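You operate a simulated robot arm through the tools that you are given. There is no shell and no other tool. Be economical: measure what you need, move in short steps, check, and stop when the job is done.

The job below is to be done with a simulated two-armed robot. You get a single attempt, and the scene is never put back.

Task
Load the pump tube with the EP 0 cartridge and close it.
Fine: red head off and back on; the cartridge's cap goes in the green tray; one hand holds tube or cartridge while the other works.

It is judged by the outcome, as a careful person would: the job done as asked, and still so three seconds after it is handed in. It fails if anything else is knocked over, pushed out of place, dropped, spilled or broken. Lids that push on must go on centred and level and be pressed home; caps that screw on are set level and turned clockwise until they are tight.

Robot
Two 7-joint arms with fingered hands on one trunk, on a base that drives. Base frame: it is fixed to the floor where the robot stands at the start and does not move with it; the origin is under the middle of the robot, x ahead of it, y to its left, z up; the surface under the hand at the start is at about z = 0.84. Units: m, rad, N and s.
The left shoulder is at the start at [0.073, 0.157, 1.134], the right one opposite. With the tool pointing down near the work surface each hand reaches from about 0.46 to 0.88 m from the robot's upright axis, wherever it stands, measured 20 degrees to its own side. Places, roughly: assembly table [0.6, 0.1, 0.8]; black cap (5x5x3 cm) [0.7, 0.7, 0.9]; black clamp [0.7, 2.1, 0.9]; blue cap (5x5x2 cm) [0.5, 0.2, 1]; cylinder rod [0.7, -0.4, 0.9]; green box switch [0.7, 0.6, 0.4]; green cap (5x5x2 cm) [0.5, 0.4, 1]; green tray [0.7, 0.1, 0.8]; handled crate [0.5, 1.75, 0.25]; handled guard [0.75, 1.75, 1]; knob of the black flow valve [0.4, 0.8, 0.4]; knob of the silver flow valve [0.4, 0.5, 0.4]; lever of the brass valve [0.4, 0.1, 0.4]; lever of the steel valve [0.4, 0.4, 0.4]; lock lever of the black flow valve [0.4, 0.8, 0.4]; lock lever of the silver flow valve [0.4, 0.6, 0.4]. Payload 4 kg a hand.
The tool frame of a hand sits at the grasp point between the pads (the TCP): z along the fingers, y along the line on which they close. The tips reach 0.03 m beyond it. The gripper opens to 0.104 m. The gripper's body begins 0.035 m behind the TCP. The gripper is a hand of 3 fingers: y runs from the thumb to the fingers, the wrist lies at [-0.015, -0.104, -0.178] in the tool frame.
Orientation is that of the tool frame in the base frame, as a unit quaternion [x, y, z, w]. With the fingers straight down and the wrist toward the robot, the tool's x, y and z point along [0, 1, 0], [1, 0, 0] and [0, 0, -1] of the base frame.

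Tools
- The arms move only by the tool servo_tool. It takes "left_commands", "right_commands" or both (then of equal length, played together; a hand with none holds still); each is a list of rows, each an object of numbers (a shift or turn left out is 0): "ax", "ay", "az": the turn, a rotation vector about the tool's x, y, z in rad; "dx", "dy", "dz": the shift along the tool's x, y, z in m. In form: [{"ax": .., "ay": .., "az": .., "dx": .., "dy": .., "dz": ..}, ...]. A call has 1 to 10 rows; each row shifts and turns the commanded pose from where the row before left it, along the tool's axes as they then stand. Rows are played at 5 a second. More than 0.05 m and 0.15 rad between two rows, and nothing of the call is played. A pose out of reach is approached as far as the arm can. The call stops where the force on the tool passes 40 N (or 10 N more than at its start, if that is more) or the arm is blocked; 0.2 s more then pass. In this call time passes only in rows, and 0.2 s behind the last. The reply holds the time, the measured pose of the TCP, the force on the tool along the base axes, the opening and the grip force, in the units named above and with some noise, with the torque about the TCP (base axes, N m) and any sound that the robot's microphone picked up, and new pictures: "views" is both (left out), scene, wrist or none (wrist: the cameras of the hands that moved).
- Cameras (640 x 400 px; columns grow to the right, rows downward): "scene" is now at [0.1346, 0.0336, 1.365]; the picture's right is [0.36, -0.93, 0.00], its down [-0.51, -0.20, -0.84] and it looks along [0.78, 0.31, -0.55] (base axes); focal length 214 px, centre (320, 200). "left" rides on the left gripper at [-0.064, -0.094, -0.117] in its tool frame; the picture's right is [-0.72, -0.33, 0.61], its down [0.64, -0.65, 0.40] and it looks along [0.27, 0.68, 0.68] (tool axes); focal length 238 px, centre (320, 200). "right" rides on the right gripper at [0.064, -0.094, -0.117] in its tool frame; the picture's right is [-0.72, 0.33, -0.61], its down [-0.64, -0.65, 0.41] and it looks along [-0.27, 0.68, 0.68] (tool axes); focal length 238 px, centre (320, 200). There is no depth. A picture from a camera that has moved, and an enlarged one, comes with that camera's place and axes in the base frame and with its lens.
- lift_body(by): slides the trunk up (or, below 0, down) by that many m; the arms and the scene camera ride with it, the base frame stays. It gives what a move gives, with no picture.
- drive_base(legs): drives the robot by 1 to 6 legs, each [ahead, left, turn to the left] in m, m and rad, along the robot's own axes; the way and the turn of a leg run together, so that a leg with both is an arc; at most 1.5 m and 3.142 rad a leg. The arms and the cameras ride along, it lands a little off, and it stops where it bumps. It gives what a move gives, and a new picture of the scene camera.
- curl_fingers(index, middle, thumb_bend, thumb_turn, hand): sets how far each is bent, from 0 (flat) to 100 (curled in); at 30 the hand is open as for a grip, at 70 the pads meet at the TCP. One left out holds its place. A second passes; each finger stops where it meets its share of the squeeze, and holds until it gets a number again. It is the only way to open and close the hand. It gives what a move gives, with no picture; readings hold the bend of each and the force on the fingers (four entries, about 0 where the hand has none), thumb and palm. thumb_turn goes from beside the hand (0) to across from the fingers (100), as for a grip.
- pan_tilt(pan, tilt): turns the head with the scene camera to pan (to the left, within 1.501 rad either way) and tilt (down, from -0.506 to 1.204), counted from straight ahead of the robot. It gives what a move gives, and a new picture of the scene camera.
- enlarge(camera, box): a new picture of the part [left, top, right, bottom] of that camera's present view, enlarged. The clock stands still meanwhile.
- hand_in(): hands the job in; it is judged then, once.

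Work in short steps. Places have to be worked out from the pictures, the camera data and where the tool is seen: move nearer, look again, correct. Check each grasp and each placing, and mend what went wrong. You have 120 turns and 260 pictures in all, those below and enlarged ones among them. Open the grippers and draw the arms clear of the work before you hand the job in, unless the task says otherwise; then end with one line.

The tools are called after "Emit:" by a JSON object that holds its "name" and its "arguments". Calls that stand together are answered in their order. servo_tool: Moves the arms, as the interface text tells. Its arguments: {"type":"object","properties":{"left_commands":{"type":"array","items":{"type":"object","properties":{"ax":{"type":"number"},"ay":{"type":"number"},"az":{"type":"number"},"dx":{"type":"number"},"dy":{"type":"number"},"dz":{"type":"number"}}}},"right_commands":{"type":"array","items":{"type":"object","properties":{"ax":{"type":"number"},"ay":{"type":"number"},"az":{"type":"number"},"dx":{"type":"number"},"dy":{"type":"number"},"dz":{"type":"number"}}}},"views":{"type":"string","enum":["both","scene","wrist","none"]}},"required":[]} The other tools are called the same way: lift_body (by) slides the trunk up or down; curl_fingers (index, middle, thumb_bend, thumb_turn, hand) moves the fingers one by one; drive_base (legs) drives the base; pan_tilt (pan, tilt) turns the head that bears the scene camera; enlarge (camera, box) takes an enlarged picture of a part of a camera's view; hand_in () hands the job in.

At the start:

```text
time: 0.0
left_position: [0.4749, 0.3886, 1.2422]
left_tool_rot: [0.706, 0.708, -0.002, 0.0]
left_force: [-0.2, 0.2, 0.7]
left_ft_torque: [0.02, -0.01, -0.01]
left_finger_gap: 0.1037
left_grasp_force: 0.1
left_shape: jaw
left_bend: [30.0, 30.0, 30.0, 98.0]
left_finger forces: [0.0, 0.1, 0.0, 0.0, 0.1, 0.0]
right_position: [0.5103, -0.0285, 1.2423]
right_tool_rot: [0.707, 0.707, -0.001, 0.0]
right_force: [-0.2, 0.3, -0.4]
right_ft_torque: [-0.02, -0.01, -0.02]
right_finger_gap: 0.1035
right_grasp_force: 0.1
right_shape: jaw
right_bend: [30.0, 30.0, 30.0, 98.0]
right_finger forces: [0.1, 0.0, 0.0, 0.0, 0.1, 0.1]
trunk travel left (down, up): [-0.55, 0.39]
robot x, y, heading: [-0.0018, 0.001, 0.001]
head pan, tilt: [0.374, 0.574]
```

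scene: 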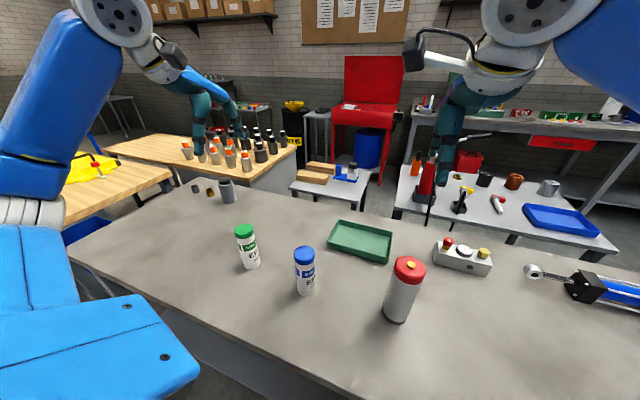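
right: 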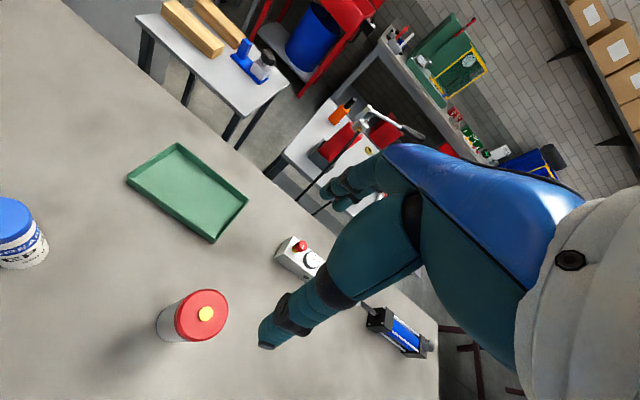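
left: 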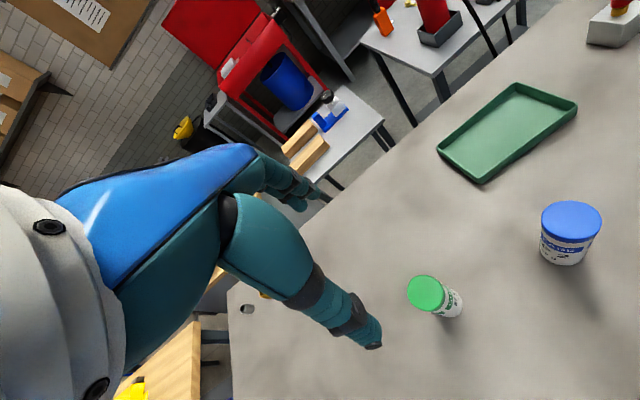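

I'll look closely at the cartridges and the pump tube to read the labels.

Emit:
{"name": "enlarge", "arguments": {"camera": "scene", "box": [220, 210, 340, 310]}}

Emit:
{"name": "enlarge", "arguments": {"camera": "scene", "box": [340, 210, 500, 330]}}

Emit:
{"name": "enlarge", "arguments": {"camera": "scene", "box": [170, 160, 270, 225]}}

```text
4.00 times, centred on (280, 260) of scene
camera zoom: at [0.1346, 0.0336, 1.365], right [0.36, -0.93, 0.0], down [-0.51, -0.2, -0.84], along [0.78, 0.31, -0.55], focal length 858 px, centre (480, -40)
```

zoom: 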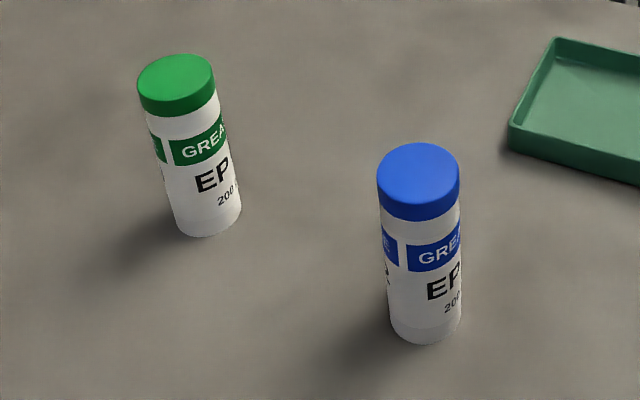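

```text
3.33 times, centred on (420, 270) of scene
camera zoom: at [0.1346, 0.0336, 1.365], right [0.36, -0.93, 0.0], down [-0.51, -0.2, -0.84], along [0.78, 0.31, -0.55], focal length 715 px, centre (-13, -33)
```

zoom: 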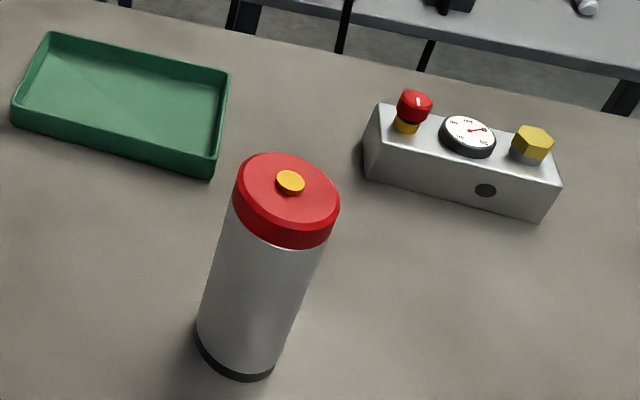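

```text
6.15 times, centred on (220, 192) of scene
camera zoom: at [0.1346, 0.0336, 1.365], right [0.36, -0.93, 0.0], down [-0.51, -0.2, -0.84], along [0.78, 0.31, -0.55], focal length 1320 px, centre (935, 246)
```

zoom: 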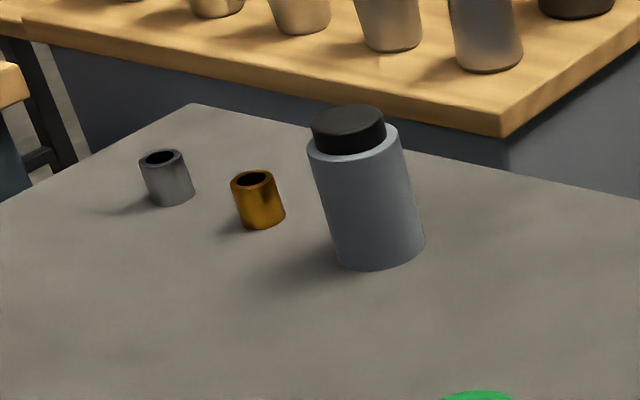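

The numeral is turned to the right side. I try the wrist cameras, zoomed.

Emit:
{"name": "enlarge", "arguments": {"camera": "left", "box": [530, 190, 620, 280]}}

Emit:
{"name": "enlarge", "arguments": {"camera": "right", "box": [0, 180, 80, 280]}}

Emit:
{"name": "enlarge", "arguments": {"camera": "left", "box": [400, 265, 480, 325]}}

```text
4.44 times, centred on (575, 235) of left
camera zoom: at [0.3788, 0.3238, 1.3578], right [-0.33, -0.72, -0.61], down [-0.65, 0.64, -0.4], along [0.68, 0.27, -0.68], focal length 1059 px, centre (-813, 44)
```

zoom: 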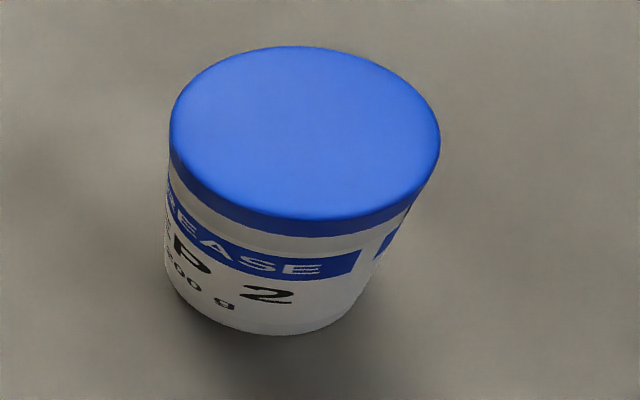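

```text
4.00 times, centred on (40, 230) of right
camera zoom: at [0.4163, 0.0363, 1.3583], right [0.33, -0.72, 0.61], down [-0.65, -0.64, -0.4], along [0.68, -0.27, -0.68], focal length 953 px, centre (1440, 80)
```

zoom: 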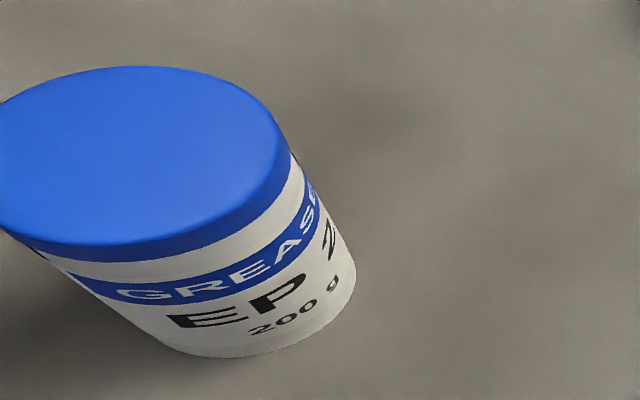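

```text
6.67 times, centred on (440, 295) of left
camera zoom: at [0.3788, 0.3238, 1.3578], right [-0.33, -0.72, -0.61], down [-0.65, 0.64, -0.4], along [0.68, 0.27, -0.68], focal length 1589 px, centre (-480, -433)
```

zoom: 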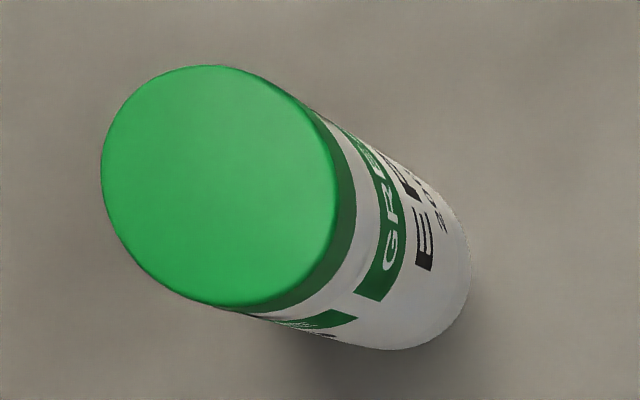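

Blue is EP 2, so green should be the EP 0 (I'll confirm when I'm closer). Tube ≈ (0.471,-0.031), top z≈1.02; green cartridge ≈ (0.473,0.392), top z≈0.98. First I turn the right hand to a side-on (pointing left) pose, well to the right of the tube.

Emit:
{"name": "servo_tool", "arguments": {"right_commands": [{"dx": -0.05}, {"dx": -0.05}, {"dx": -0.05}, {"ay": 0.15}, {"ay": 0.15}, {"ay": 0.15}, {"ay": 0.15}, {"ay": 0.15}, {"ay": 0.15}, {"ay": 0.15}], "views": "none"}}

Emit:
{"name": "servo_tool", "arguments": {"right_commands": [{"ay": 0.15}, {"ay": 0.15}, {"ay": 0.15}, {"ay": 0.07}], "views": "both"}}

```text
time: 2.2
left_position: [0.4721, 0.386, 1.2434]
left_tool_rot: [0.707, 0.707, 0.0, 0.0]
left_force: [0.9, -0.7, -1.0]
left_ft_torque: [-0.02, 0.03, 0.01]
left_finger_gap: 0.1038
left_grasp_force: 0.1
left_shape: jaw
left_bend: [30.0, 30.0, 30.0, 98.0]
left_finger forces: [0.1, 0.0, 0.1, 0.0, 0.1, 0.1]
right_position: [0.5073, -0.1802, 1.243]
right_tool_rot: [0.611, 0.611, 0.355, -0.356]
right_force: [0.0, 0.0, -0.4]
right_ft_torque: [-0.01, 0.01, 0.0]
right_finger_gap: 0.1037
right_grasp_force: 0.1
right_shape: jaw
right_bend: [30.0, 30.0, 30.0, 98.0]
right_finger forces: [0.1, 0.0, 0.1, 0.0, 0.0, 0.0]
trunk travel left (down, up): [-0.55, 0.39]
robot x, y, heading: [0.002, 0.0032, 0.003]
head pan, tilt: [0.374, 0.574]
```

```text
time: 3.2
left_position: [0.472, 0.3872, 1.243]
left_tool_rot: [0.707, 0.707, 0.0, -0.001]
left_force: [-0.5, 0.3, 0.2]
left_ft_torque: [0.02, 0.01, 0.01]
left_finger_gap: 0.1035
left_grasp_force: 0.1
left_shape: jaw
left_bend: [30.0, 30.0, 30.0, 98.0]
left_finger forces: [0.1, 0.0, 0.0, 0.1, 0.0, 0.0]
right_position: [0.5068, -0.1788, 1.243]
right_tool_rot: [0.5, 0.499, 0.501, -0.5]
right_force: [-0.3, -0.1, -0.7]
right_ft_torque: [-0.01, 0.03, 0.01]
right_finger_gap: 0.1039
right_grasp_force: 0.0
right_shape: jaw
right_bend: [30.0, 30.0, 30.0, 98.0]
right_finger forces: [0.1, 0.0, 0.1, 0.0, 0.0, 0.0]
trunk travel left (down, up): [-0.55, 0.39]
robot x, y, heading: [0.0008, 0.0003, 0.007]
head pan, tilt: [0.374, 0.574]
camera scene: at [0.1342, 0.0322, 1.3651], right [0.36, -0.93, 0.0], down [-0.51, -0.2, -0.84], along [0.78, 0.31, -0.55], focal length 214 px, centre (320, 200)
camera right: at [0.414, -0.2959, 1.3062], right [0.33, -0.61, -0.72], down [-0.65, 0.41, -0.64], along [0.68, 0.68, -0.27], focal length 238 px, centre (320, 200)
```

scene: 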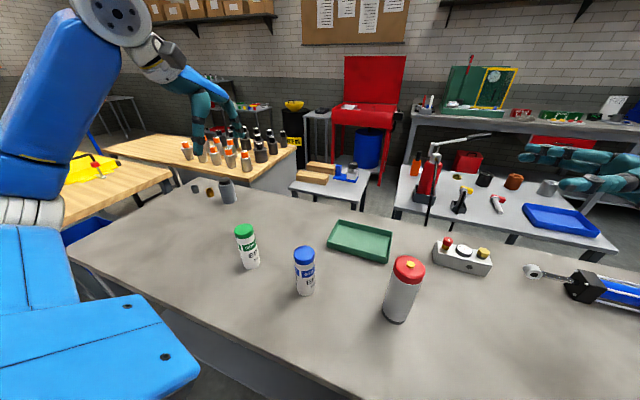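
right: 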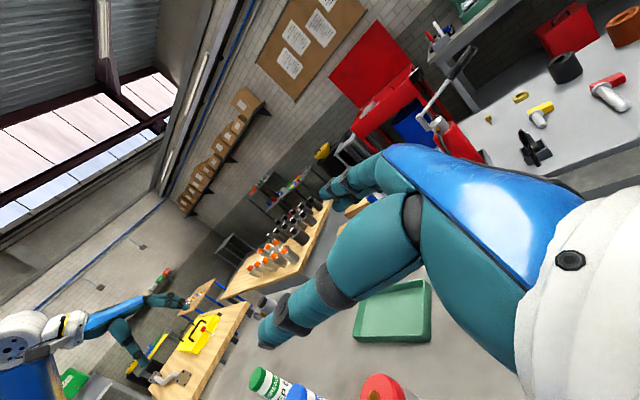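

The hand is level and pointing left. I lower it to tube mid-height (z≈0.92) still 0.12 m to the tube's right.

Emit:
{"name": "servo_tool", "arguments": {"right_commands": [{"dx": -0.05, "dy": -0.018}, {"dx": -0.05, "dy": -0.018}, {"dx": -0.05}, {"dx": -0.05}, {"dx": -0.05}, {"dx": -0.05}, {"dx": -0.025}]}}

Emit:
{"name": "enlarge", "arguments": {"camera": "right", "box": [200, 200, 520, 400]}}

```text
refused: row 1 steps farther than a row can; nothing moved
```

```text
2.00 times, centred on (360, 300) of right
camera zoom: at [0.414, -0.2959, 1.3062], right [0.33, -0.61, -0.72], down [-0.65, 0.41, -0.64], along [0.68, 0.68, -0.27], focal length 477 px, centre (240, 0)
```

zoom: 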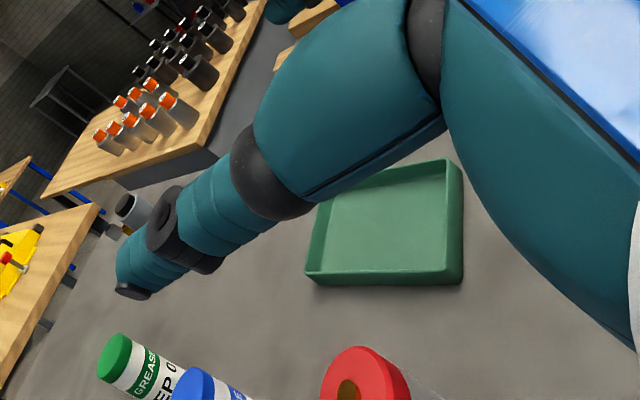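

The zoom confirms the green one is "EP 0". The step was too long; same move with smaller steps.

Emit:
{"name": "servo_tool", "arguments": {"right_commands": [{"dy": -0.036}, {"dx": -0.049}, {"dx": -0.049}, {"dx": -0.049}, {"dx": -0.049}, {"dx": -0.049}, {"dx": -0.049}, {"dx": -0.03}]}}

```text
time: 5.0
left_position: [0.4725, 0.387, 1.2426]
left_tool_rot: [0.707, 0.707, 0.001, 0.0]
left_force: [0.2, -0.1, 0.7]
left_ft_torque: [0.03, -0.03, -0.03]
left_finger_gap: 0.1037
left_grasp_force: 0.2
left_shape: jaw
left_bend: [30.0, 30.0, 30.0, 98.0]
left_finger forces: [0.0, 0.0, 0.1, 0.1, 0.1, 0.0]
right_position: [0.4723, -0.1772, 0.9198]
right_tool_rot: [0.501, 0.501, 0.5, -0.499]
right_force: [-0.7, 0.4, -0.7]
right_ft_torque: [0.02, -0.01, -0.02]
right_finger_gap: 0.1034
right_grasp_force: 0.1
right_shape: jaw
right_bend: [30.0, 30.0, 30.0, 98.0]
right_finger forces: [0.0, 0.1, 0.0, 0.0, 0.0, 0.1]
trunk travel left (down, up): [-0.55, 0.39]
robot x, y, heading: [-0.0026, -0.0006, 0.003]
head pan, tilt: [0.374, 0.574]
camera scene: at [0.1339, 0.0326, 1.3651], right [0.36, -0.93, 0.0], down [-0.51, -0.2, -0.84], along [0.78, 0.31, -0.55], focal length 214 px, centre (320, 200)
camera right: at [0.3789, -0.295, 0.9828], right [0.33, -0.61, -0.72], down [-0.65, 0.4, -0.64], along [0.68, 0.68, -0.27], focal length 238 px, centre (320, 200)
```

scene: 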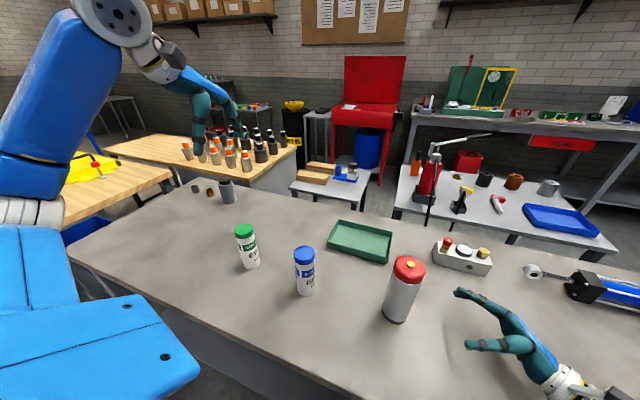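
right: 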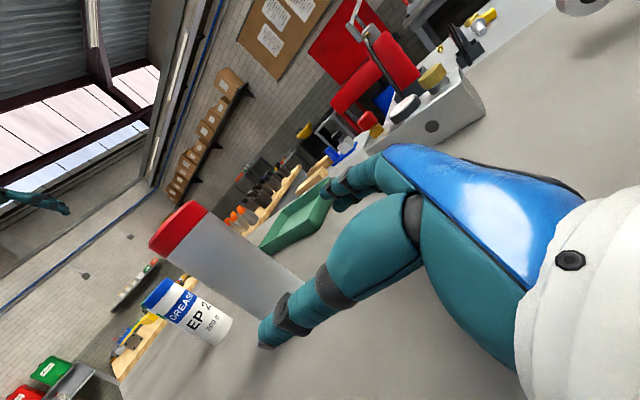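

Alignment looks sensible. I advance 0.10 m toward the tube and re-check.

Emit:
{"name": "servo_tool", "arguments": {"right_commands": [{"dz": 0.04}, {"dz": 0.04}, {"dz": 0.02}]}}

Emit:
{"name": "enlarge", "arguments": {"camera": "scene", "box": [340, 240, 500, 360]}}

```text
time: 5.8
left_position: [0.471, 0.387, 1.2428]
left_tool_rot: [0.707, 0.708, -0.001, 0.0]
left_force: [-0.1, -0.1, 0.6]
left_ft_torque: [-0.03, -0.01, -0.01]
left_finger_gap: 0.1037
left_grasp_force: 0.1
left_shape: jaw
left_bend: [30.0, 30.0, 30.0, 98.0]
left_finger forces: [0.0, 0.0, 0.1, 0.1, 0.0, 0.0]
right_position: [0.4722, -0.0771, 0.919]
right_tool_rot: [0.5, 0.5, 0.5, -0.499]
right_force: [0.3, 0.2, 0.2]
right_ft_torque: [-0.08, 0.01, -0.01]
right_finger_gap: 0.1037
right_grasp_force: 0.0
right_shape: jaw
right_bend: [30.0, 30.0, 30.0, 98.0]
right_finger forces: [0.0, 0.1, 0.1, 0.0, 0.0, 0.1]
trunk travel left (down, up): [-0.55, 0.39]
robot x, y, heading: [-0.0021, -0.0012, -0.001]
head pan, tilt: [0.374, 0.574]
camera scene: at [0.1331, 0.0335, 1.3653], right [0.36, -0.93, 0.0], down [-0.51, -0.2, -0.84], along [0.78, 0.31, -0.54], focal length 214 px, centre (320, 200)
camera right: at [0.3782, -0.194, 0.9819], right [0.33, -0.62, -0.72], down [-0.65, 0.4, -0.64], along [0.68, 0.68, -0.27], focal length 238 px, centre (320, 200)
```

scene: 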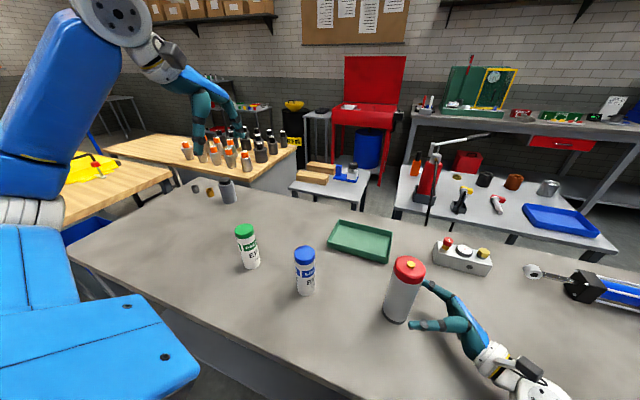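
right: 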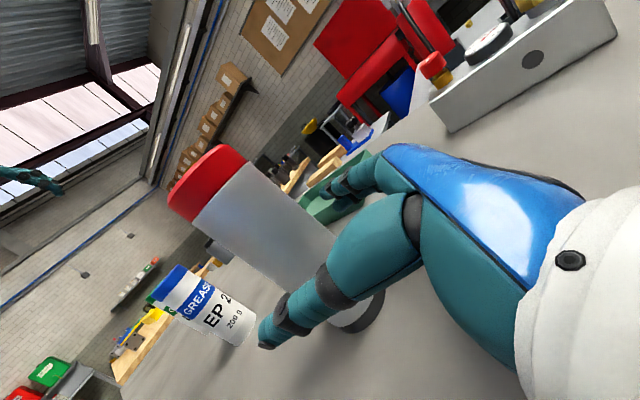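

```text
3.33 times, centred on (420, 300) of scene
camera zoom: at [0.1331, 0.0335, 1.3653], right [0.36, -0.93, 0.0], down [-0.51, -0.2, -0.84], along [0.78, 0.31, -0.54], focal length 715 px, centre (-13, -133)
```

zoom: 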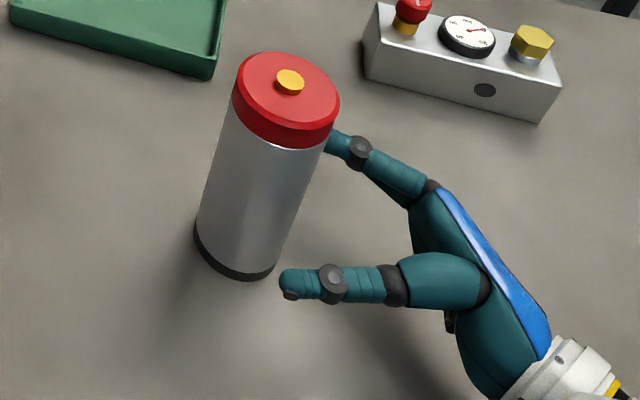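

The tube sits between thumb and fingers. I advance 0.043 m to centre it in the hand.

Emit:
{"name": "servo_tool", "arguments": {"right_commands": [{"dz": 0.02}, {"dz": 0.023}]}}

Emit:
{"name": "enlarge", "arguments": {"camera": "scene", "box": [340, 240, 500, 360]}}

```text
time: 6.4
left_position: [0.4688, 0.3859, 1.2453]
left_tool_rot: [0.707, 0.708, 0.001, 0.001]
left_force: [0.6, -0.1, -0.4]
left_ft_torque: [0.0, 0.05, 0.05]
left_finger_gap: 0.1034
left_grasp_force: 0.1
left_shape: jaw
left_bend: [30.0, 30.0, 30.0, 98.0]
left_finger forces: [0.1, 0.0, 0.1, 0.0, 0.0, 0.0]
right_position: [0.4688, -0.0364, 0.9226]
right_tool_rot: [0.5, 0.5, 0.501, -0.499]
right_force: [0.7, 0.1, -0.3]
right_ft_torque: [0.0, 0.03, -0.02]
right_finger_gap: 0.1039
right_grasp_force: 0.0
right_shape: jaw
right_bend: [30.0, 30.0, 30.0, 98.0]
right_finger forces: [0.0, 0.0, 0.0, 0.0, 0.0, 0.0]
trunk travel left (down, up): [-0.55, 0.39]
robot x, y, heading: [-0.0004, 0.0022, -0.004]
head pan, tilt: [0.374, 0.574]
camera scene: at [0.1289, 0.031, 1.366], right [0.36, -0.93, 0.0], down [-0.5, -0.2, -0.84], along [0.78, 0.31, -0.54], focal length 214 px, centre (320, 200)
camera right: at [0.3751, -0.1532, 0.9846], right [0.33, -0.61, -0.72], down [-0.65, 0.4, -0.64], along [0.69, 0.68, -0.27], focal length 238 px, centre (320, 200)
```

scene: 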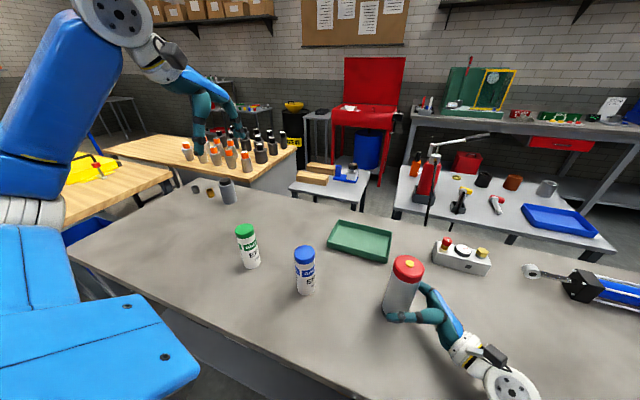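
right: 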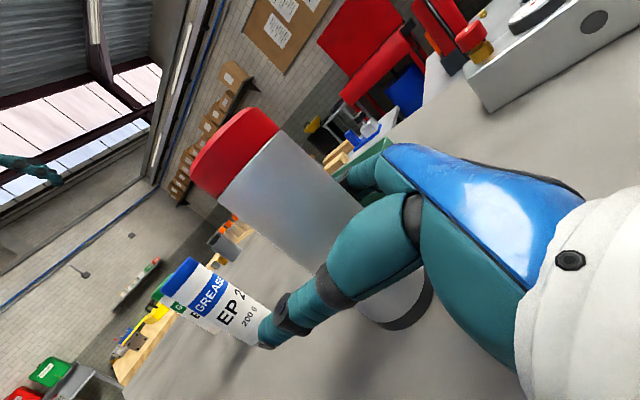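

```text
3.33 times, centred on (420, 300) of scene
camera zoom: at [0.1289, 0.031, 1.366], right [0.36, -0.93, 0.0], down [-0.5, -0.2, -0.84], along [0.78, 0.31, -0.54], focal length 715 px, centre (-13, -133)
```

zoom: 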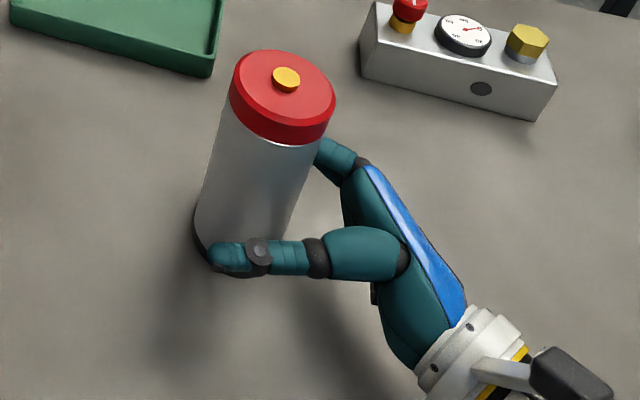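

Centred. Now I close the right hand on the tube body.

Emit:
{"name": "curl_fingers", "arguments": {"hand": "right", "index": 60, "middle": 60, "thumb_bend": 60}}

Emit:
{"name": "enlarge", "arguments": {"camera": "scene", "box": [340, 240, 500, 360]}}

```text
time: 7.4
left_position: [0.4683, 0.3859, 1.2448]
left_tool_rot: [0.707, 0.707, 0.001, 0.001]
left_force: [-1.3, 0.2, 0.9]
left_ft_torque: [0.02, 0.03, 0.02]
left_finger_gap: 0.104
left_grasp_force: 0.2
left_shape: jaw
left_bend: [30.0, 30.0, 30.0, 98.0]
left_finger forces: [0.0, 0.1, 0.0, 0.1, 0.0, 0.1]
right_position: [0.4685, -0.0361, 0.9216]
right_tool_rot: [0.5, 0.501, 0.501, -0.499]
right_force: [0.4, -0.1, -0.4]
right_ft_torque: [-0.02, 0.04, -0.01]
right_finger_gap: 0.0527
right_grasp_force: 14.9
right_shape: fingers
right_bend: [50.0, 56.0, 51.0, 97.0]
right_finger forces: [11.1, 3.5, 0.1, 0.0, 14.9, 0.1]
trunk travel left (down, up): [-0.55, 0.39]
robot x, y, heading: [0.0021, -0.0006, 0.004]
head pan, tilt: [0.374, 0.574]
```

```text
3.33 times, centred on (420, 300) of scene
camera zoom: at [0.1286, 0.0313, 1.366], right [0.36, -0.93, 0.0], down [-0.5, -0.2, -0.84], along [0.78, 0.31, -0.54], focal length 715 px, centre (-13, -133)
```

zoom: 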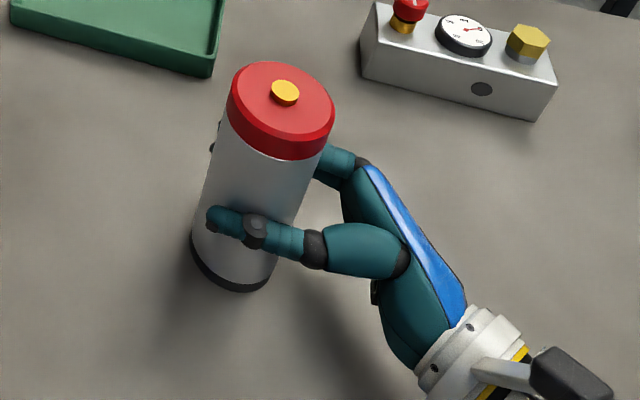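

Held, tube slid a few mm toward the robot. I squeeze a bit firmer for twisting.

Emit:
{"name": "curl_fingers", "arguments": {"hand": "right", "index": 75, "middle": 75, "thumb_bend": 75}}

Emit:
{"name": "enlarge", "arguments": {"camera": "scene", "box": [340, 240, 500, 360]}}

```text
time: 8.4
left_position: [0.4689, 0.3869, 1.2461]
left_tool_rot: [0.707, 0.707, 0.002, 0.001]
left_force: [-0.9, 0.9, 0.0]
left_ft_torque: [0.0, 0.0, -0.01]
left_finger_gap: 0.1035
left_grasp_force: 0.0
left_shape: jaw
left_bend: [30.0, 30.0, 30.0, 98.0]
left_finger forces: [0.1, 0.0, 0.1, 0.1, 0.0, 0.0]
right_position: [0.4694, -0.0351, 0.9219]
right_tool_rot: [0.499, 0.5, 0.501, -0.5]
right_force: [0.7, 1.1, -0.8]
right_ft_torque: [-0.03, -0.12, 0.02]
right_finger_gap: 0.0439
right_grasp_force: 26.0
right_shape: fingers
right_bend: [73.0, 58.0, 61.0, 97.0]
right_finger forces: [15.9, 9.9, 0.0, 0.0, 25.5, 0.0]
trunk travel left (down, up): [-0.55, 0.39]
robot x, y, heading: [-0.0019, -0.0001, 0.002]
head pan, tilt: [0.374, 0.574]
```

```text
3.33 times, centred on (420, 300) of scene
camera zoom: at [0.1286, 0.0313, 1.3659], right [0.36, -0.93, 0.0], down [-0.5, -0.2, -0.84], along [0.78, 0.31, -0.54], focal length 715 px, centre (-13, -133)
```

zoom: 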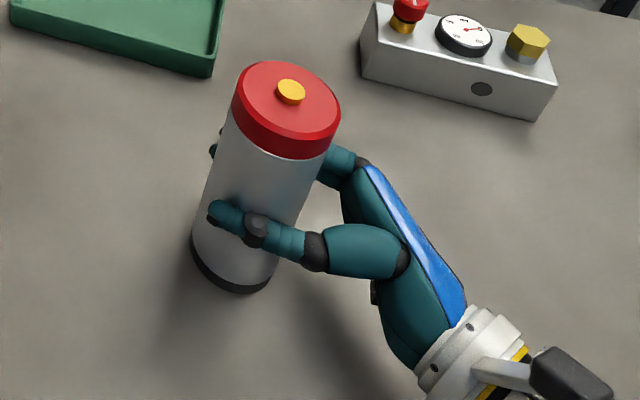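

The index over-curled and tipped the tube about a degree. I ease back to the gentler, level grip.

Emit:
{"name": "curl_fingers", "arguments": {"hand": "right", "index": 45, "middle": 45, "thumb_bend": 46}}

Emit:
{"name": "curl_fingers", "arguments": {"hand": "right", "index": 62, "middle": 62, "thumb_bend": 62}}

Emit:
{"name": "enlarge", "arguments": {"camera": "scene", "box": [340, 240, 500, 360]}}

```text
time: 9.4
left_position: [0.4687, 0.3864, 1.2461]
left_tool_rot: [0.707, 0.707, 0.001, 0.001]
left_force: [0.7, -0.1, 0.0]
left_ft_torque: [0.0, 0.01, 0.0]
left_finger_gap: 0.1035
left_grasp_force: 0.0
left_shape: jaw
left_bend: [30.0, 30.0, 30.0, 98.0]
left_finger forces: [0.0, 0.0, 0.0, 0.0, 0.1, 0.0]
right_position: [0.468, -0.0354, 0.9215]
right_tool_rot: [0.5, 0.501, 0.501, -0.498]
right_force: [-0.9, -0.3, -0.7]
right_ft_torque: [-0.02, -0.01, 0.02]
right_finger_gap: 0.0647
right_grasp_force: 0.5
right_shape: fingers
right_bend: [45.0, 45.0, 45.0, 97.0]
right_finger forces: [0.0, 0.1, 0.1, 0.0, 1.0, 0.0]
trunk travel left (down, up): [-0.55, 0.39]
robot x, y, heading: [-0.0032, 0.0024, 0.001]
head pan, tilt: [0.374, 0.574]
```

```text
time: 10.4
left_position: [0.4673, 0.3866, 1.2448]
left_tool_rot: [0.707, 0.707, 0.002, 0.001]
left_force: [0.2, 0.1, 1.1]
left_ft_torque: [-0.05, -0.05, 0.05]
left_finger_gap: 0.1037
left_grasp_force: 0.2
left_shape: jaw
left_bend: [30.0, 30.0, 30.0, 98.0]
left_finger forces: [0.0, 0.0, 0.1, 0.1, 0.0, 0.0]
right_position: [0.4693, -0.0353, 0.9218]
right_tool_rot: [0.499, 0.501, 0.501, -0.499]
right_force: [1.3, 0.9, -0.6]
right_ft_torque: [0.02, -0.03, 0.0]
right_finger_gap: 0.0519
right_grasp_force: 17.1
right_shape: fingers
right_bend: [51.0, 57.0, 51.0, 97.0]
right_finger forces: [13.1, 4.7, 0.0, 0.0, 17.1, 0.1]
trunk travel left (down, up): [-0.55, 0.39]
robot x, y, heading: [-0.0018, 0.0021, -0.004]
head pan, tilt: [0.374, 0.574]
```

```text
3.33 times, centred on (420, 300) of scene
camera zoom: at [0.1286, 0.0318, 1.3659], right [0.36, -0.93, 0.0], down [-0.5, -0.2, -0.84], along [0.78, 0.31, -0.54], focal length 715 px, centre (-13, -133)
```

zoom: 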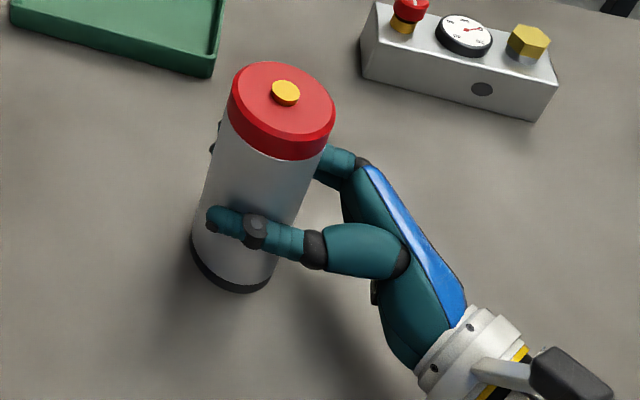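

The tube is firmly held upright; head axis ≈ (0.463, -0.031), head z≈0.985–1.014. I turn the left hand so its wrist points left (giving room to turn counter-clockwise), staying high.

Emit:
{"name": "servo_tool", "arguments": {"left_commands": [{"az": 0.15}, {"az": 0.15}, {"az": 0.15}, {"az": 0.15}, {"az": 0.15}, {"az": 0.15}, {"az": 0.15}, {"az": 0.15}, {"az": 0.15}, {"az": 0.15}], "views": "none"}}

Emit:
{"name": "servo_tool", "arguments": {"left_commands": [{"az": 0.07}, {"dy": 0.049}, {"dy": 0.049}, {"dy": 0.049}, {"dy": 0.049}, {"dy": 0.049}, {"dy": 0.049}, {"dy": 0.049}, {"dy": 0.049}]}}

```text
time: 12.6
left_position: [0.4693, 0.3865, 1.2444]
left_tool_rot: [0.999, 0.035, 0.002, 0.001]
left_force: [-0.1, 0.1, -1.1]
left_ft_torque: [-0.03, -0.03, 0.03]
left_finger_gap: 0.1035
left_grasp_force: 0.0
left_shape: jaw
left_bend: [30.0, 30.0, 30.0, 98.0]
left_finger forces: [0.1, 0.0, 0.0, 0.1, 0.1, 0.1]
right_position: [0.4684, -0.0358, 0.9214]
right_tool_rot: [0.5, 0.501, 0.5, -0.499]
right_force: [1.1, -1.4, -0.3]
right_ft_torque: [0.01, -0.04, 0.01]
right_finger_gap: 0.0516
right_grasp_force: 17.4
right_shape: fingers
right_bend: [51.0, 57.0, 51.0, 97.0]
right_finger forces: [12.8, 4.5, 0.1, 0.0, 17.3, 0.0]
trunk travel left (down, up): [-0.55, 0.39]
robot x, y, heading: [-0.0021, -0.0011, -0.001]
head pan, tilt: [0.374, 0.574]
```

```text
time: 14.6
left_position: [0.4671, -0.0037, 1.2442]
left_tool_rot: [1.0, 0.002, 0.001, 0.0]
left_force: [0.2, -0.2, -0.1]
left_ft_torque: [-0.03, 0.03, 0.02]
left_finger_gap: 0.1034
left_grasp_force: 0.0
left_shape: jaw
left_bend: [30.0, 30.0, 30.0, 98.0]
left_finger forces: [0.1, 0.1, 0.1, 0.0, 0.0, 0.0]
right_position: [0.4684, -0.0338, 0.9216]
right_tool_rot: [0.499, 0.501, 0.5, -0.5]
right_force: [-1.5, 0.6, 0.0]
right_ft_torque: [0.03, -0.1, -0.01]
right_finger_gap: 0.052
right_grasp_force: 17.8
right_shape: fingers
right_bend: [51.0, 57.0, 51.0, 97.0]
right_finger forces: [12.2, 4.5, 0.0, 0.0, 18.1, 0.1]
trunk travel left (down, up): [-0.55, 0.39]
robot x, y, heading: [-0.0047, 0.0009, -0.003]
head pan, tilt: [0.374, 0.574]
camera scene: at [0.1283, 0.0318, 1.3659], right [0.36, -0.93, 0.0], down [-0.5, -0.2, -0.84], along [0.78, 0.31, -0.54], focal length 214 px, centre (320, 200)
camera left: at [0.4024, 0.0888, 1.3589], right [-0.72, 0.32, -0.62], down [0.64, 0.66, -0.4], along [0.27, -0.68, -0.68], focal length 238 px, centre (320, 200)
```

scene: 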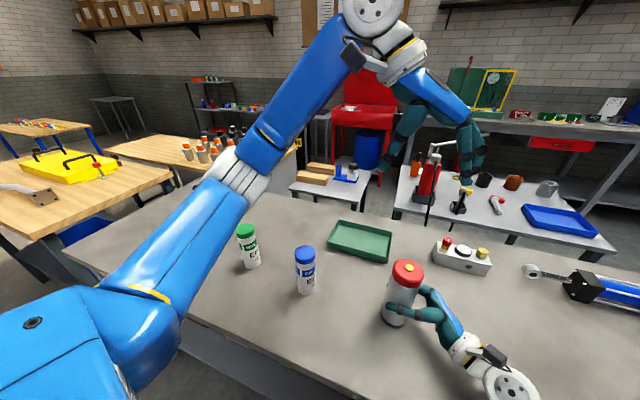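
left: 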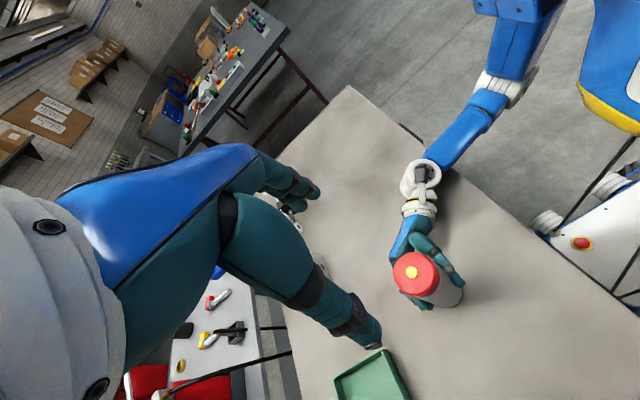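

Left camera puts the head at ≈(0.461,-0.028). I align and lower to z≈1.07 and look.

Emit:
{"name": "servo_tool", "arguments": {"left_commands": [{"dx": -0.005, "dy": 0.025}, {"dz": 0.045}, {"dz": 0.045}, {"dz": 0.045}, {"dz": 0.035}]}}

Emit:
{"name": "enlarge", "arguments": {"camera": "scene", "box": [330, 180, 490, 300]}}

```text
time: 15.8
left_position: [0.4663, -0.0278, 1.0747]
left_tool_rot: [1.0, 0.001, 0.002, 0.0]
left_force: [-1.3, -0.5, -0.5]
left_ft_torque: [0.0, -0.01, 0.0]
left_finger_gap: 0.1036
left_grasp_force: 0.1
left_shape: jaw
left_bend: [30.0, 30.0, 30.0, 98.0]
left_finger forces: [0.0, 0.1, 0.0, 0.1, 0.0, 0.0]
right_position: [0.4685, -0.0346, 0.923]
right_tool_rot: [0.499, 0.501, 0.501, -0.499]
right_force: [-1.5, 2.1, 0.4]
right_ft_torque: [0.0, -0.04, 0.02]
right_finger_gap: 0.0518
right_grasp_force: 17.5
right_shape: fingers
right_bend: [51.0, 57.0, 51.0, 97.0]
right_finger forces: [12.1, 4.6, 0.0, 0.0, 18.1, 0.0]
trunk travel left (down, up): [-0.55, 0.39]
robot x, y, heading: [-0.0021, -0.0021, 0.001]
head pan, tilt: [0.374, 0.574]
camera scene: at [0.1287, 0.0327, 1.3658], right [0.36, -0.93, 0.0], down [-0.5, -0.2, -0.84], along [0.78, 0.31, -0.54], focal length 214 px, centre (320, 200)
camera left: at [0.4005, 0.0666, 1.1901], right [-0.72, 0.32, -0.62], down [0.64, 0.65, -0.4], along [0.27, -0.68, -0.68], focal length 238 px, centre (320, 200)
```

scene: 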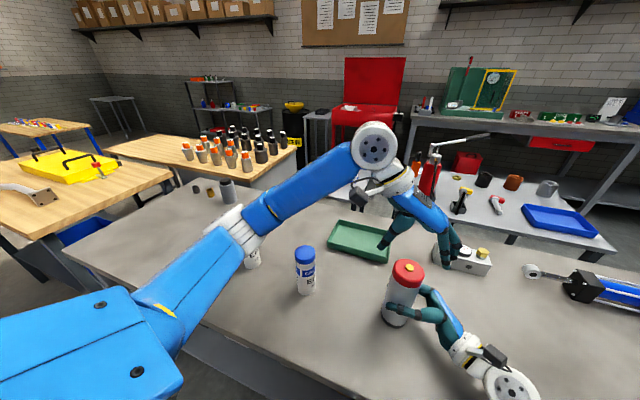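
left: 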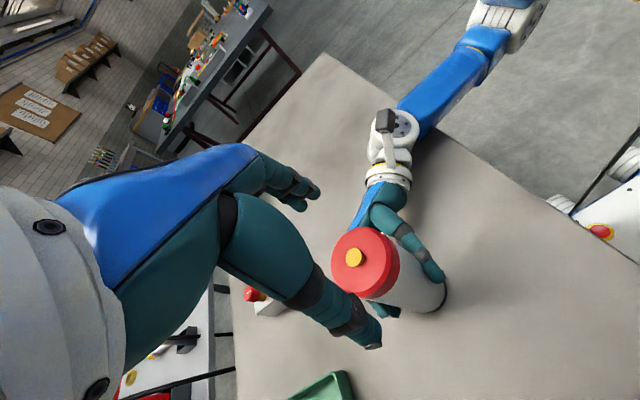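

```text
3.33 times, centred on (410, 240) of scene
camera zoom: at [0.1287, 0.0327, 1.3658], right [0.36, -0.93, 0.0], down [-0.5, -0.2, -0.84], along [0.78, 0.31, -0.54], focal length 715 px, centre (20, 67)
```

zoom: 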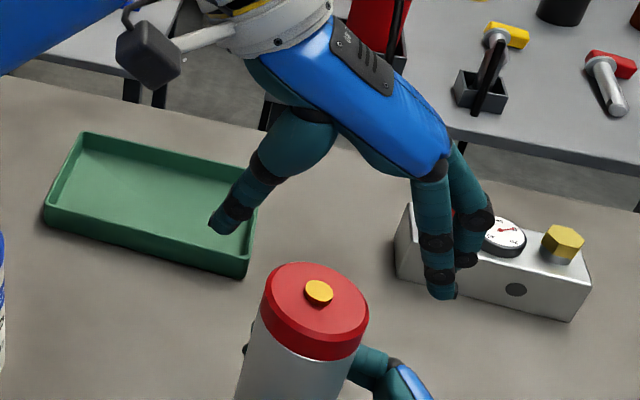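

Both cameras agree: head at ≈(0.463,-0.028). I lower over it to z≈1.007.

Emit:
{"name": "servo_tool", "arguments": {"left_commands": [{"dx": -0.003, "dz": 0.02}, {"dz": 0.025}, {"dz": 0.022}]}}

Emit:
{"name": "enlarge", "arguments": {"camera": "scene", "box": [330, 200, 490, 320]}}

```text
time: 16.6
left_position: [0.463, -0.0293, 1.0073]
left_tool_rot: [1.0, 0.001, 0.002, 0.002]
left_force: [-0.9, -0.2, -0.1]
left_ft_torque: [-0.01, -0.01, -0.02]
left_finger_gap: 0.1039
left_grasp_force: 0.0
left_shape: jaw
left_bend: [30.0, 30.0, 30.0, 98.0]
left_finger forces: [0.0, 0.0, 0.0, 0.0, 0.0, 0.0]
right_position: [0.4687, -0.0343, 0.9219]
right_tool_rot: [0.499, 0.502, 0.501, -0.498]
right_force: [-1.8, 0.6, -0.6]
right_ft_torque: [0.05, -0.08, 0.04]
right_finger_gap: 0.0519
right_grasp_force: 17.0
right_shape: fingers
right_bend: [51.0, 57.0, 51.0, 97.0]
right_finger forces: [12.1, 4.5, 0.1, 0.1, 18.2, 0.0]
trunk travel left (down, up): [-0.55, 0.39]
robot x, y, heading: [0.0007, 0.0011, 0.001]
head pan, tilt: [0.374, 0.574]
camera scene: at [0.1287, 0.0327, 1.3658], right [0.36, -0.93, 0.0], down [-0.5, -0.2, -0.84], along [0.78, 0.31, -0.54], focal length 214 px, centre (320, 200)
camera left: at [0.3969, 0.0651, 1.122], right [-0.72, 0.32, -0.62], down [0.64, 0.65, -0.4], along [0.27, -0.68, -0.68], focal length 238 px, centre (320, 200)
```

scene: 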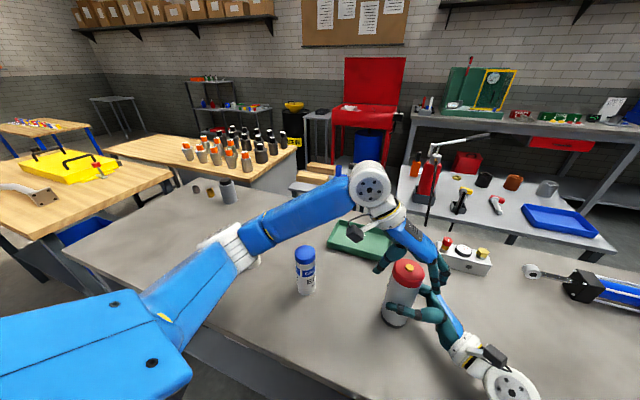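
left: 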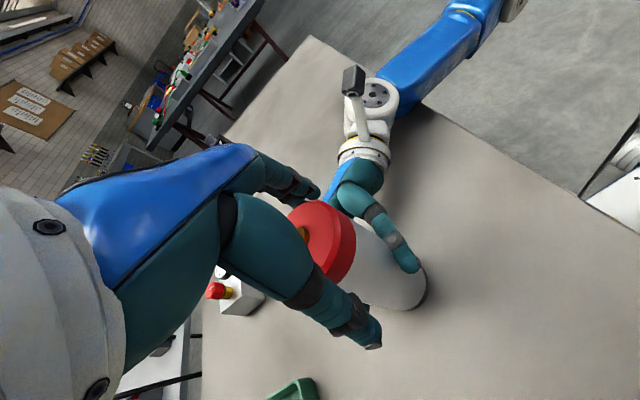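

```text
3.33 times, centred on (410, 260) of scene
camera zoom: at [0.1287, 0.0327, 1.3658], right [0.36, -0.93, 0.0], down [-0.5, -0.2, -0.84], along [0.78, 0.31, -0.54], focal length 715 px, centre (20, 0)
```

zoom: 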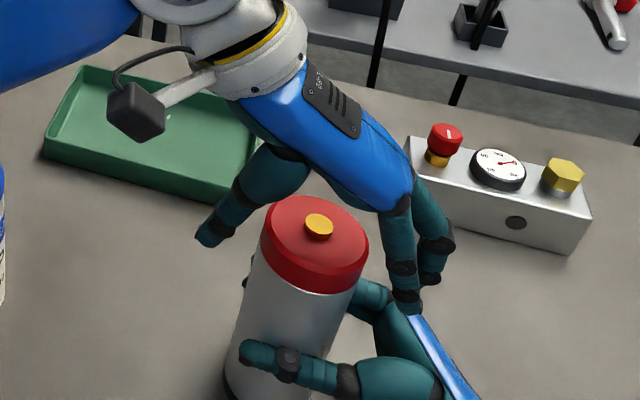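

Position is consistent with the head between thumb and fingers. I close the left hand gently on the head.

Emit:
{"name": "curl_fingers", "arguments": {"hand": "left", "index": 58, "middle": 58, "thumb_bend": 58}}

Emit:
{"name": "enlarge", "arguments": {"camera": "scene", "box": [330, 200, 490, 320]}}

Emit:
{"name": "enlarge", "arguments": {"camera": "left", "box": [200, 150, 460, 400]}}

```text
time: 17.6
left_position: [0.4611, -0.0286, 1.0073]
left_tool_rot: [1.0, 0.001, 0.002, 0.001]
left_force: [1.4, -5.1, -0.2]
left_ft_torque: [-0.36, 0.0, -0.05]
left_finger_gap: 0.0537
left_grasp_force: 10.4
left_shape: fingers
left_bend: [50.0, 51.0, 51.0, 97.0]
left_finger forces: [6.4, 6.3, 0.0, 0.0, 8.1, 0.0]
right_position: [0.4679, -0.0355, 0.9218]
right_tool_rot: [0.499, 0.501, 0.501, -0.499]
right_force: [0.1, 3.9, -1.0]
right_ft_torque: [-0.02, -0.07, 0.06]
right_finger_gap: 0.0518
right_grasp_force: 16.9
right_shape: fingers
right_bend: [51.0, 57.0, 51.0, 97.0]
right_finger forces: [12.3, 4.9, 0.1, 0.0, 17.8, 0.1]
trunk travel left (down, up): [-0.55, 0.39]
robot x, y, heading: [0.0006, 0.0018, 0.004]
head pan, tilt: [0.374, 0.574]
```

```text
3.33 times, centred on (410, 260) of scene
camera zoom: at [0.1287, 0.0326, 1.3658], right [0.36, -0.93, 0.0], down [-0.5, -0.2, -0.84], along [0.78, 0.31, -0.54], focal length 715 px, centre (20, 0)
```

zoom: 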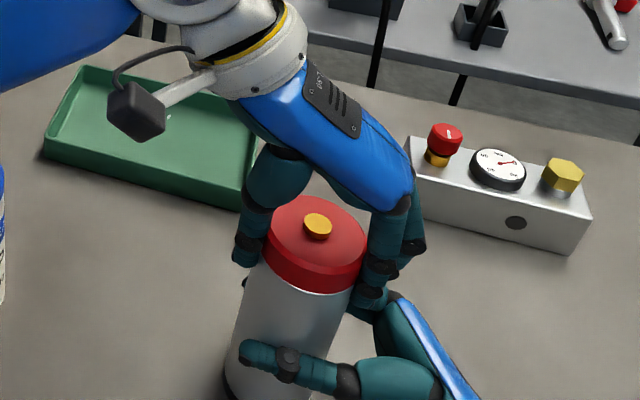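

```text
1.60 times, centred on (330, 275) of left
camera zoom: at [0.397, 0.0649, 1.1221], right [-0.72, 0.32, -0.62], down [0.64, 0.65, -0.4], along [0.27, -0.68, -0.68], focal length 381 px, centre (304, 80)
```

zoom: 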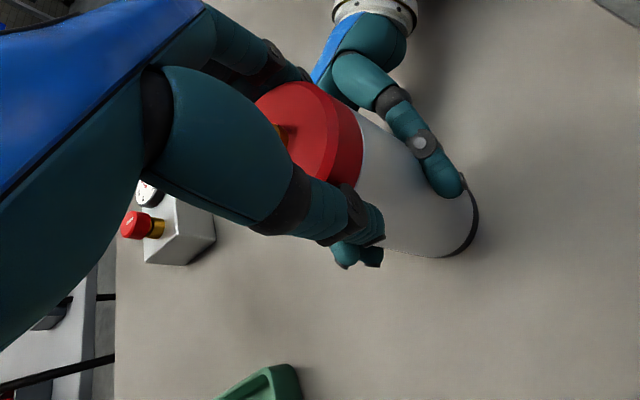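

The fingertips straddle the joint onto the tube. I open, raise 14 mm, and regrip on the head only.

Emit:
{"name": "curl_fingers", "arguments": {"hand": "left", "index": 38, "middle": 38, "thumb_bend": 38}}

Emit:
{"name": "servo_tool", "arguments": {"left_commands": [{"dz": -0.014}], "views": "none"}}

Emit:
{"name": "curl_fingers", "arguments": {"hand": "left", "index": 62, "middle": 62, "thumb_bend": 62}}

Emit:
{"name": "enlarge", "arguments": {"camera": "scene", "box": [330, 200, 490, 320]}}

Emit:
{"name": "enlarge", "arguments": {"camera": "left", "box": [200, 150, 460, 400]}}

```text
time: 18.6
left_position: [0.462, -0.0285, 1.0071]
left_tool_rot: [1.0, 0.001, 0.001, 0.0]
left_force: [0.0, -0.6, 0.6]
left_ft_torque: [0.01, -0.02, -0.02]
left_finger_gap: 0.0827
left_grasp_force: 0.1
left_shape: fingers
left_bend: [38.0, 38.0, 38.0, 97.0]
left_finger forces: [0.0, 0.1, 0.1, 0.1, 0.0, 0.0]
right_position: [0.4689, -0.034, 0.922]
right_tool_rot: [0.499, 0.501, 0.501, -0.499]
right_force: [-1.8, 1.0, -1.0]
right_ft_torque: [0.0, -0.06, -0.01]
right_finger_gap: 0.0517
right_grasp_force: 17.8
right_shape: fingers
right_bend: [51.0, 57.0, 51.0, 97.0]
right_finger forces: [12.2, 4.5, 0.0, 0.1, 18.1, 0.1]
trunk travel left (down, up): [-0.55, 0.39]
robot x, y, heading: [-0.0003, 0.0011, 0.0]
head pan, tilt: [0.374, 0.574]
```

```text
time: 19.0
left_position: [0.4624, -0.0283, 1.0201]
left_tool_rot: [1.0, 0.001, 0.001, 0.0]
left_force: [0.3, 0.5, 0.1]
left_ft_torque: [0.02, 0.01, 0.0]
left_finger_gap: 0.0827
left_grasp_force: 0.0
left_shape: fingers
left_bend: [38.0, 38.0, 38.0, 97.0]
left_finger forces: [0.0, 0.0, 0.1, 0.0, 0.0, 0.0]
right_position: [0.469, -0.0351, 0.9216]
right_tool_rot: [0.5, 0.501, 0.5, -0.499]
right_force: [-0.9, 0.8, -0.5]
right_ft_torque: [0.03, -0.07, 0.0]
right_finger_gap: 0.0516
right_grasp_force: 17.3
right_shape: fingers
right_bend: [51.0, 57.0, 51.0, 97.0]
right_finger forces: [12.1, 4.4, 0.0, 0.1, 18.1, 0.1]
trunk travel left (down, up): [-0.55, 0.39]
robot x, y, heading: [-0.0023, 0.0052, -0.004]
head pan, tilt: [0.374, 0.574]
```

```text
time: 20.0
left_position: [0.4626, -0.0284, 1.0211]
left_tool_rot: [1.0, 0.001, 0.002, 0.0]
left_force: [1.3, -8.9, 3.3]
left_ft_torque: [-0.53, -0.06, -0.05]
left_finger_gap: 0.0513
left_grasp_force: 15.2
left_shape: fingers
left_bend: [51.0, 52.0, 52.0, 97.0]
left_finger forces: [9.3, 10.0, 0.1, 0.1, 10.9, 0.1]
right_position: [0.4682, -0.0349, 0.9208]
right_tool_rot: [0.499, 0.502, 0.5, -0.499]
right_force: [-0.9, 8.6, -0.2]
right_ft_torque: [-0.04, -0.07, 0.0]
right_finger_gap: 0.0518
right_grasp_force: 17.1
right_shape: fingers
right_bend: [51.0, 57.0, 51.0, 97.0]
right_finger forces: [12.2, 5.0, 0.0, 0.0, 17.4, 0.0]
trunk travel left (down, up): [-0.55, 0.39]
robot x, y, heading: [0.0041, 0.0014, 0.002]
head pan, tilt: [0.374, 0.574]
```

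```text
3.33 times, centred on (410, 260) of scene
camera zoom: at [0.1288, 0.0325, 1.3658], right [0.36, -0.93, 0.0], down [-0.5, -0.2, -0.84], along [0.78, 0.31, -0.54], focal length 715 px, centre (20, 0)
```

zoom: 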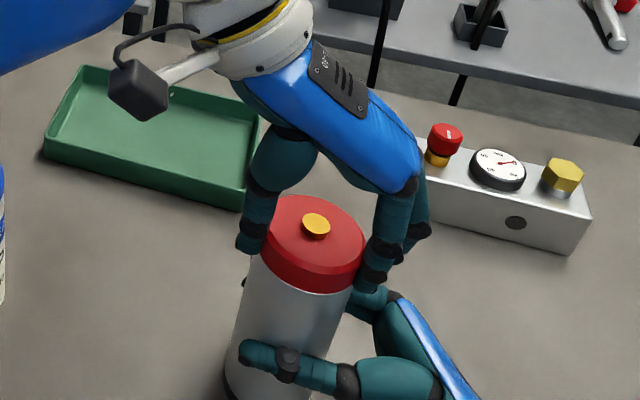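

```text
1.60 times, centred on (330, 275) of left
camera zoom: at [0.3968, 0.065, 1.1362], right [-0.72, 0.32, -0.62], down [0.64, 0.65, -0.4], along [0.27, -0.68, -0.68], focal length 381 px, centre (304, 80)
```

zoom: 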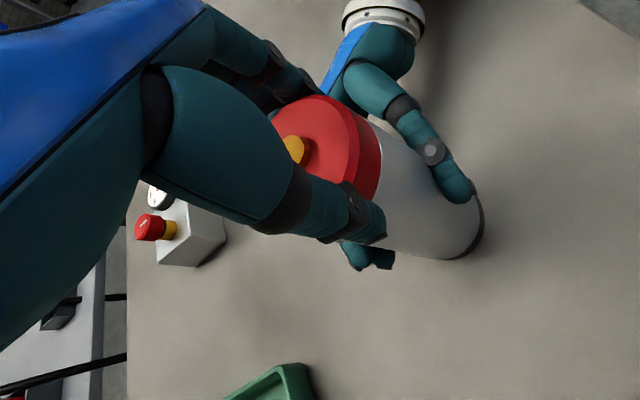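

Grip is on the head, with a ~9 N sideways imbalance. I shift 3 mm toward the head's true centre and try a small counter-clockwise turn.

Emit:
{"name": "servo_tool", "arguments": {"left_commands": [{"dy": 0.003}, {"az": -0.08}, {"az": -0.08}], "views": "none"}}

Emit:
{"name": "enlarge", "arguments": {"camera": "scene", "box": [330, 200, 490, 320]}}

```text
time: 20.8
left_position: [0.462, -0.033, 1.0209]
left_tool_rot: [0.997, 0.081, 0.0, 0.0]
left_force: [-0.8, -3.1, 2.1]
left_ft_torque: [-0.26, -0.01, -0.2]
left_finger_gap: 0.0508
left_grasp_force: 14.4
left_shape: fingers
left_bend: [52.0, 53.0, 52.0, 97.0]
left_finger forces: [7.6, 8.9, 0.1, 0.0, 12.6, 0.0]
right_position: [0.4685, -0.0336, 0.9216]
right_tool_rot: [0.499, 0.502, 0.5, -0.499]
right_force: [-0.3, 2.9, -0.2]
right_ft_torque: [0.01, -0.04, 0.17]
right_finger_gap: 0.0518
right_grasp_force: 17.4
right_shape: fingers
right_bend: [51.0, 58.0, 52.0, 97.0]
right_finger forces: [13.2, 5.1, 0.0, 0.0, 17.0, 0.1]
trunk travel left (down, up): [-0.55, 0.39]
robot x, y, heading: [0.0013, 0.0027, -0.001]
head pan, tilt: [0.374, 0.574]
```

```text
3.33 times, centred on (410, 260) of scene
camera zoom: at [0.1289, 0.033, 1.3658], right [0.36, -0.93, 0.0], down [-0.5, -0.2, -0.84], along [0.78, 0.31, -0.54], focal length 715 px, centre (20, 0)
```

zoom: 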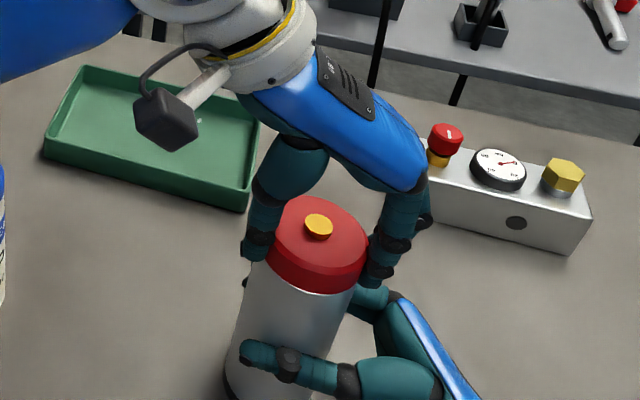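

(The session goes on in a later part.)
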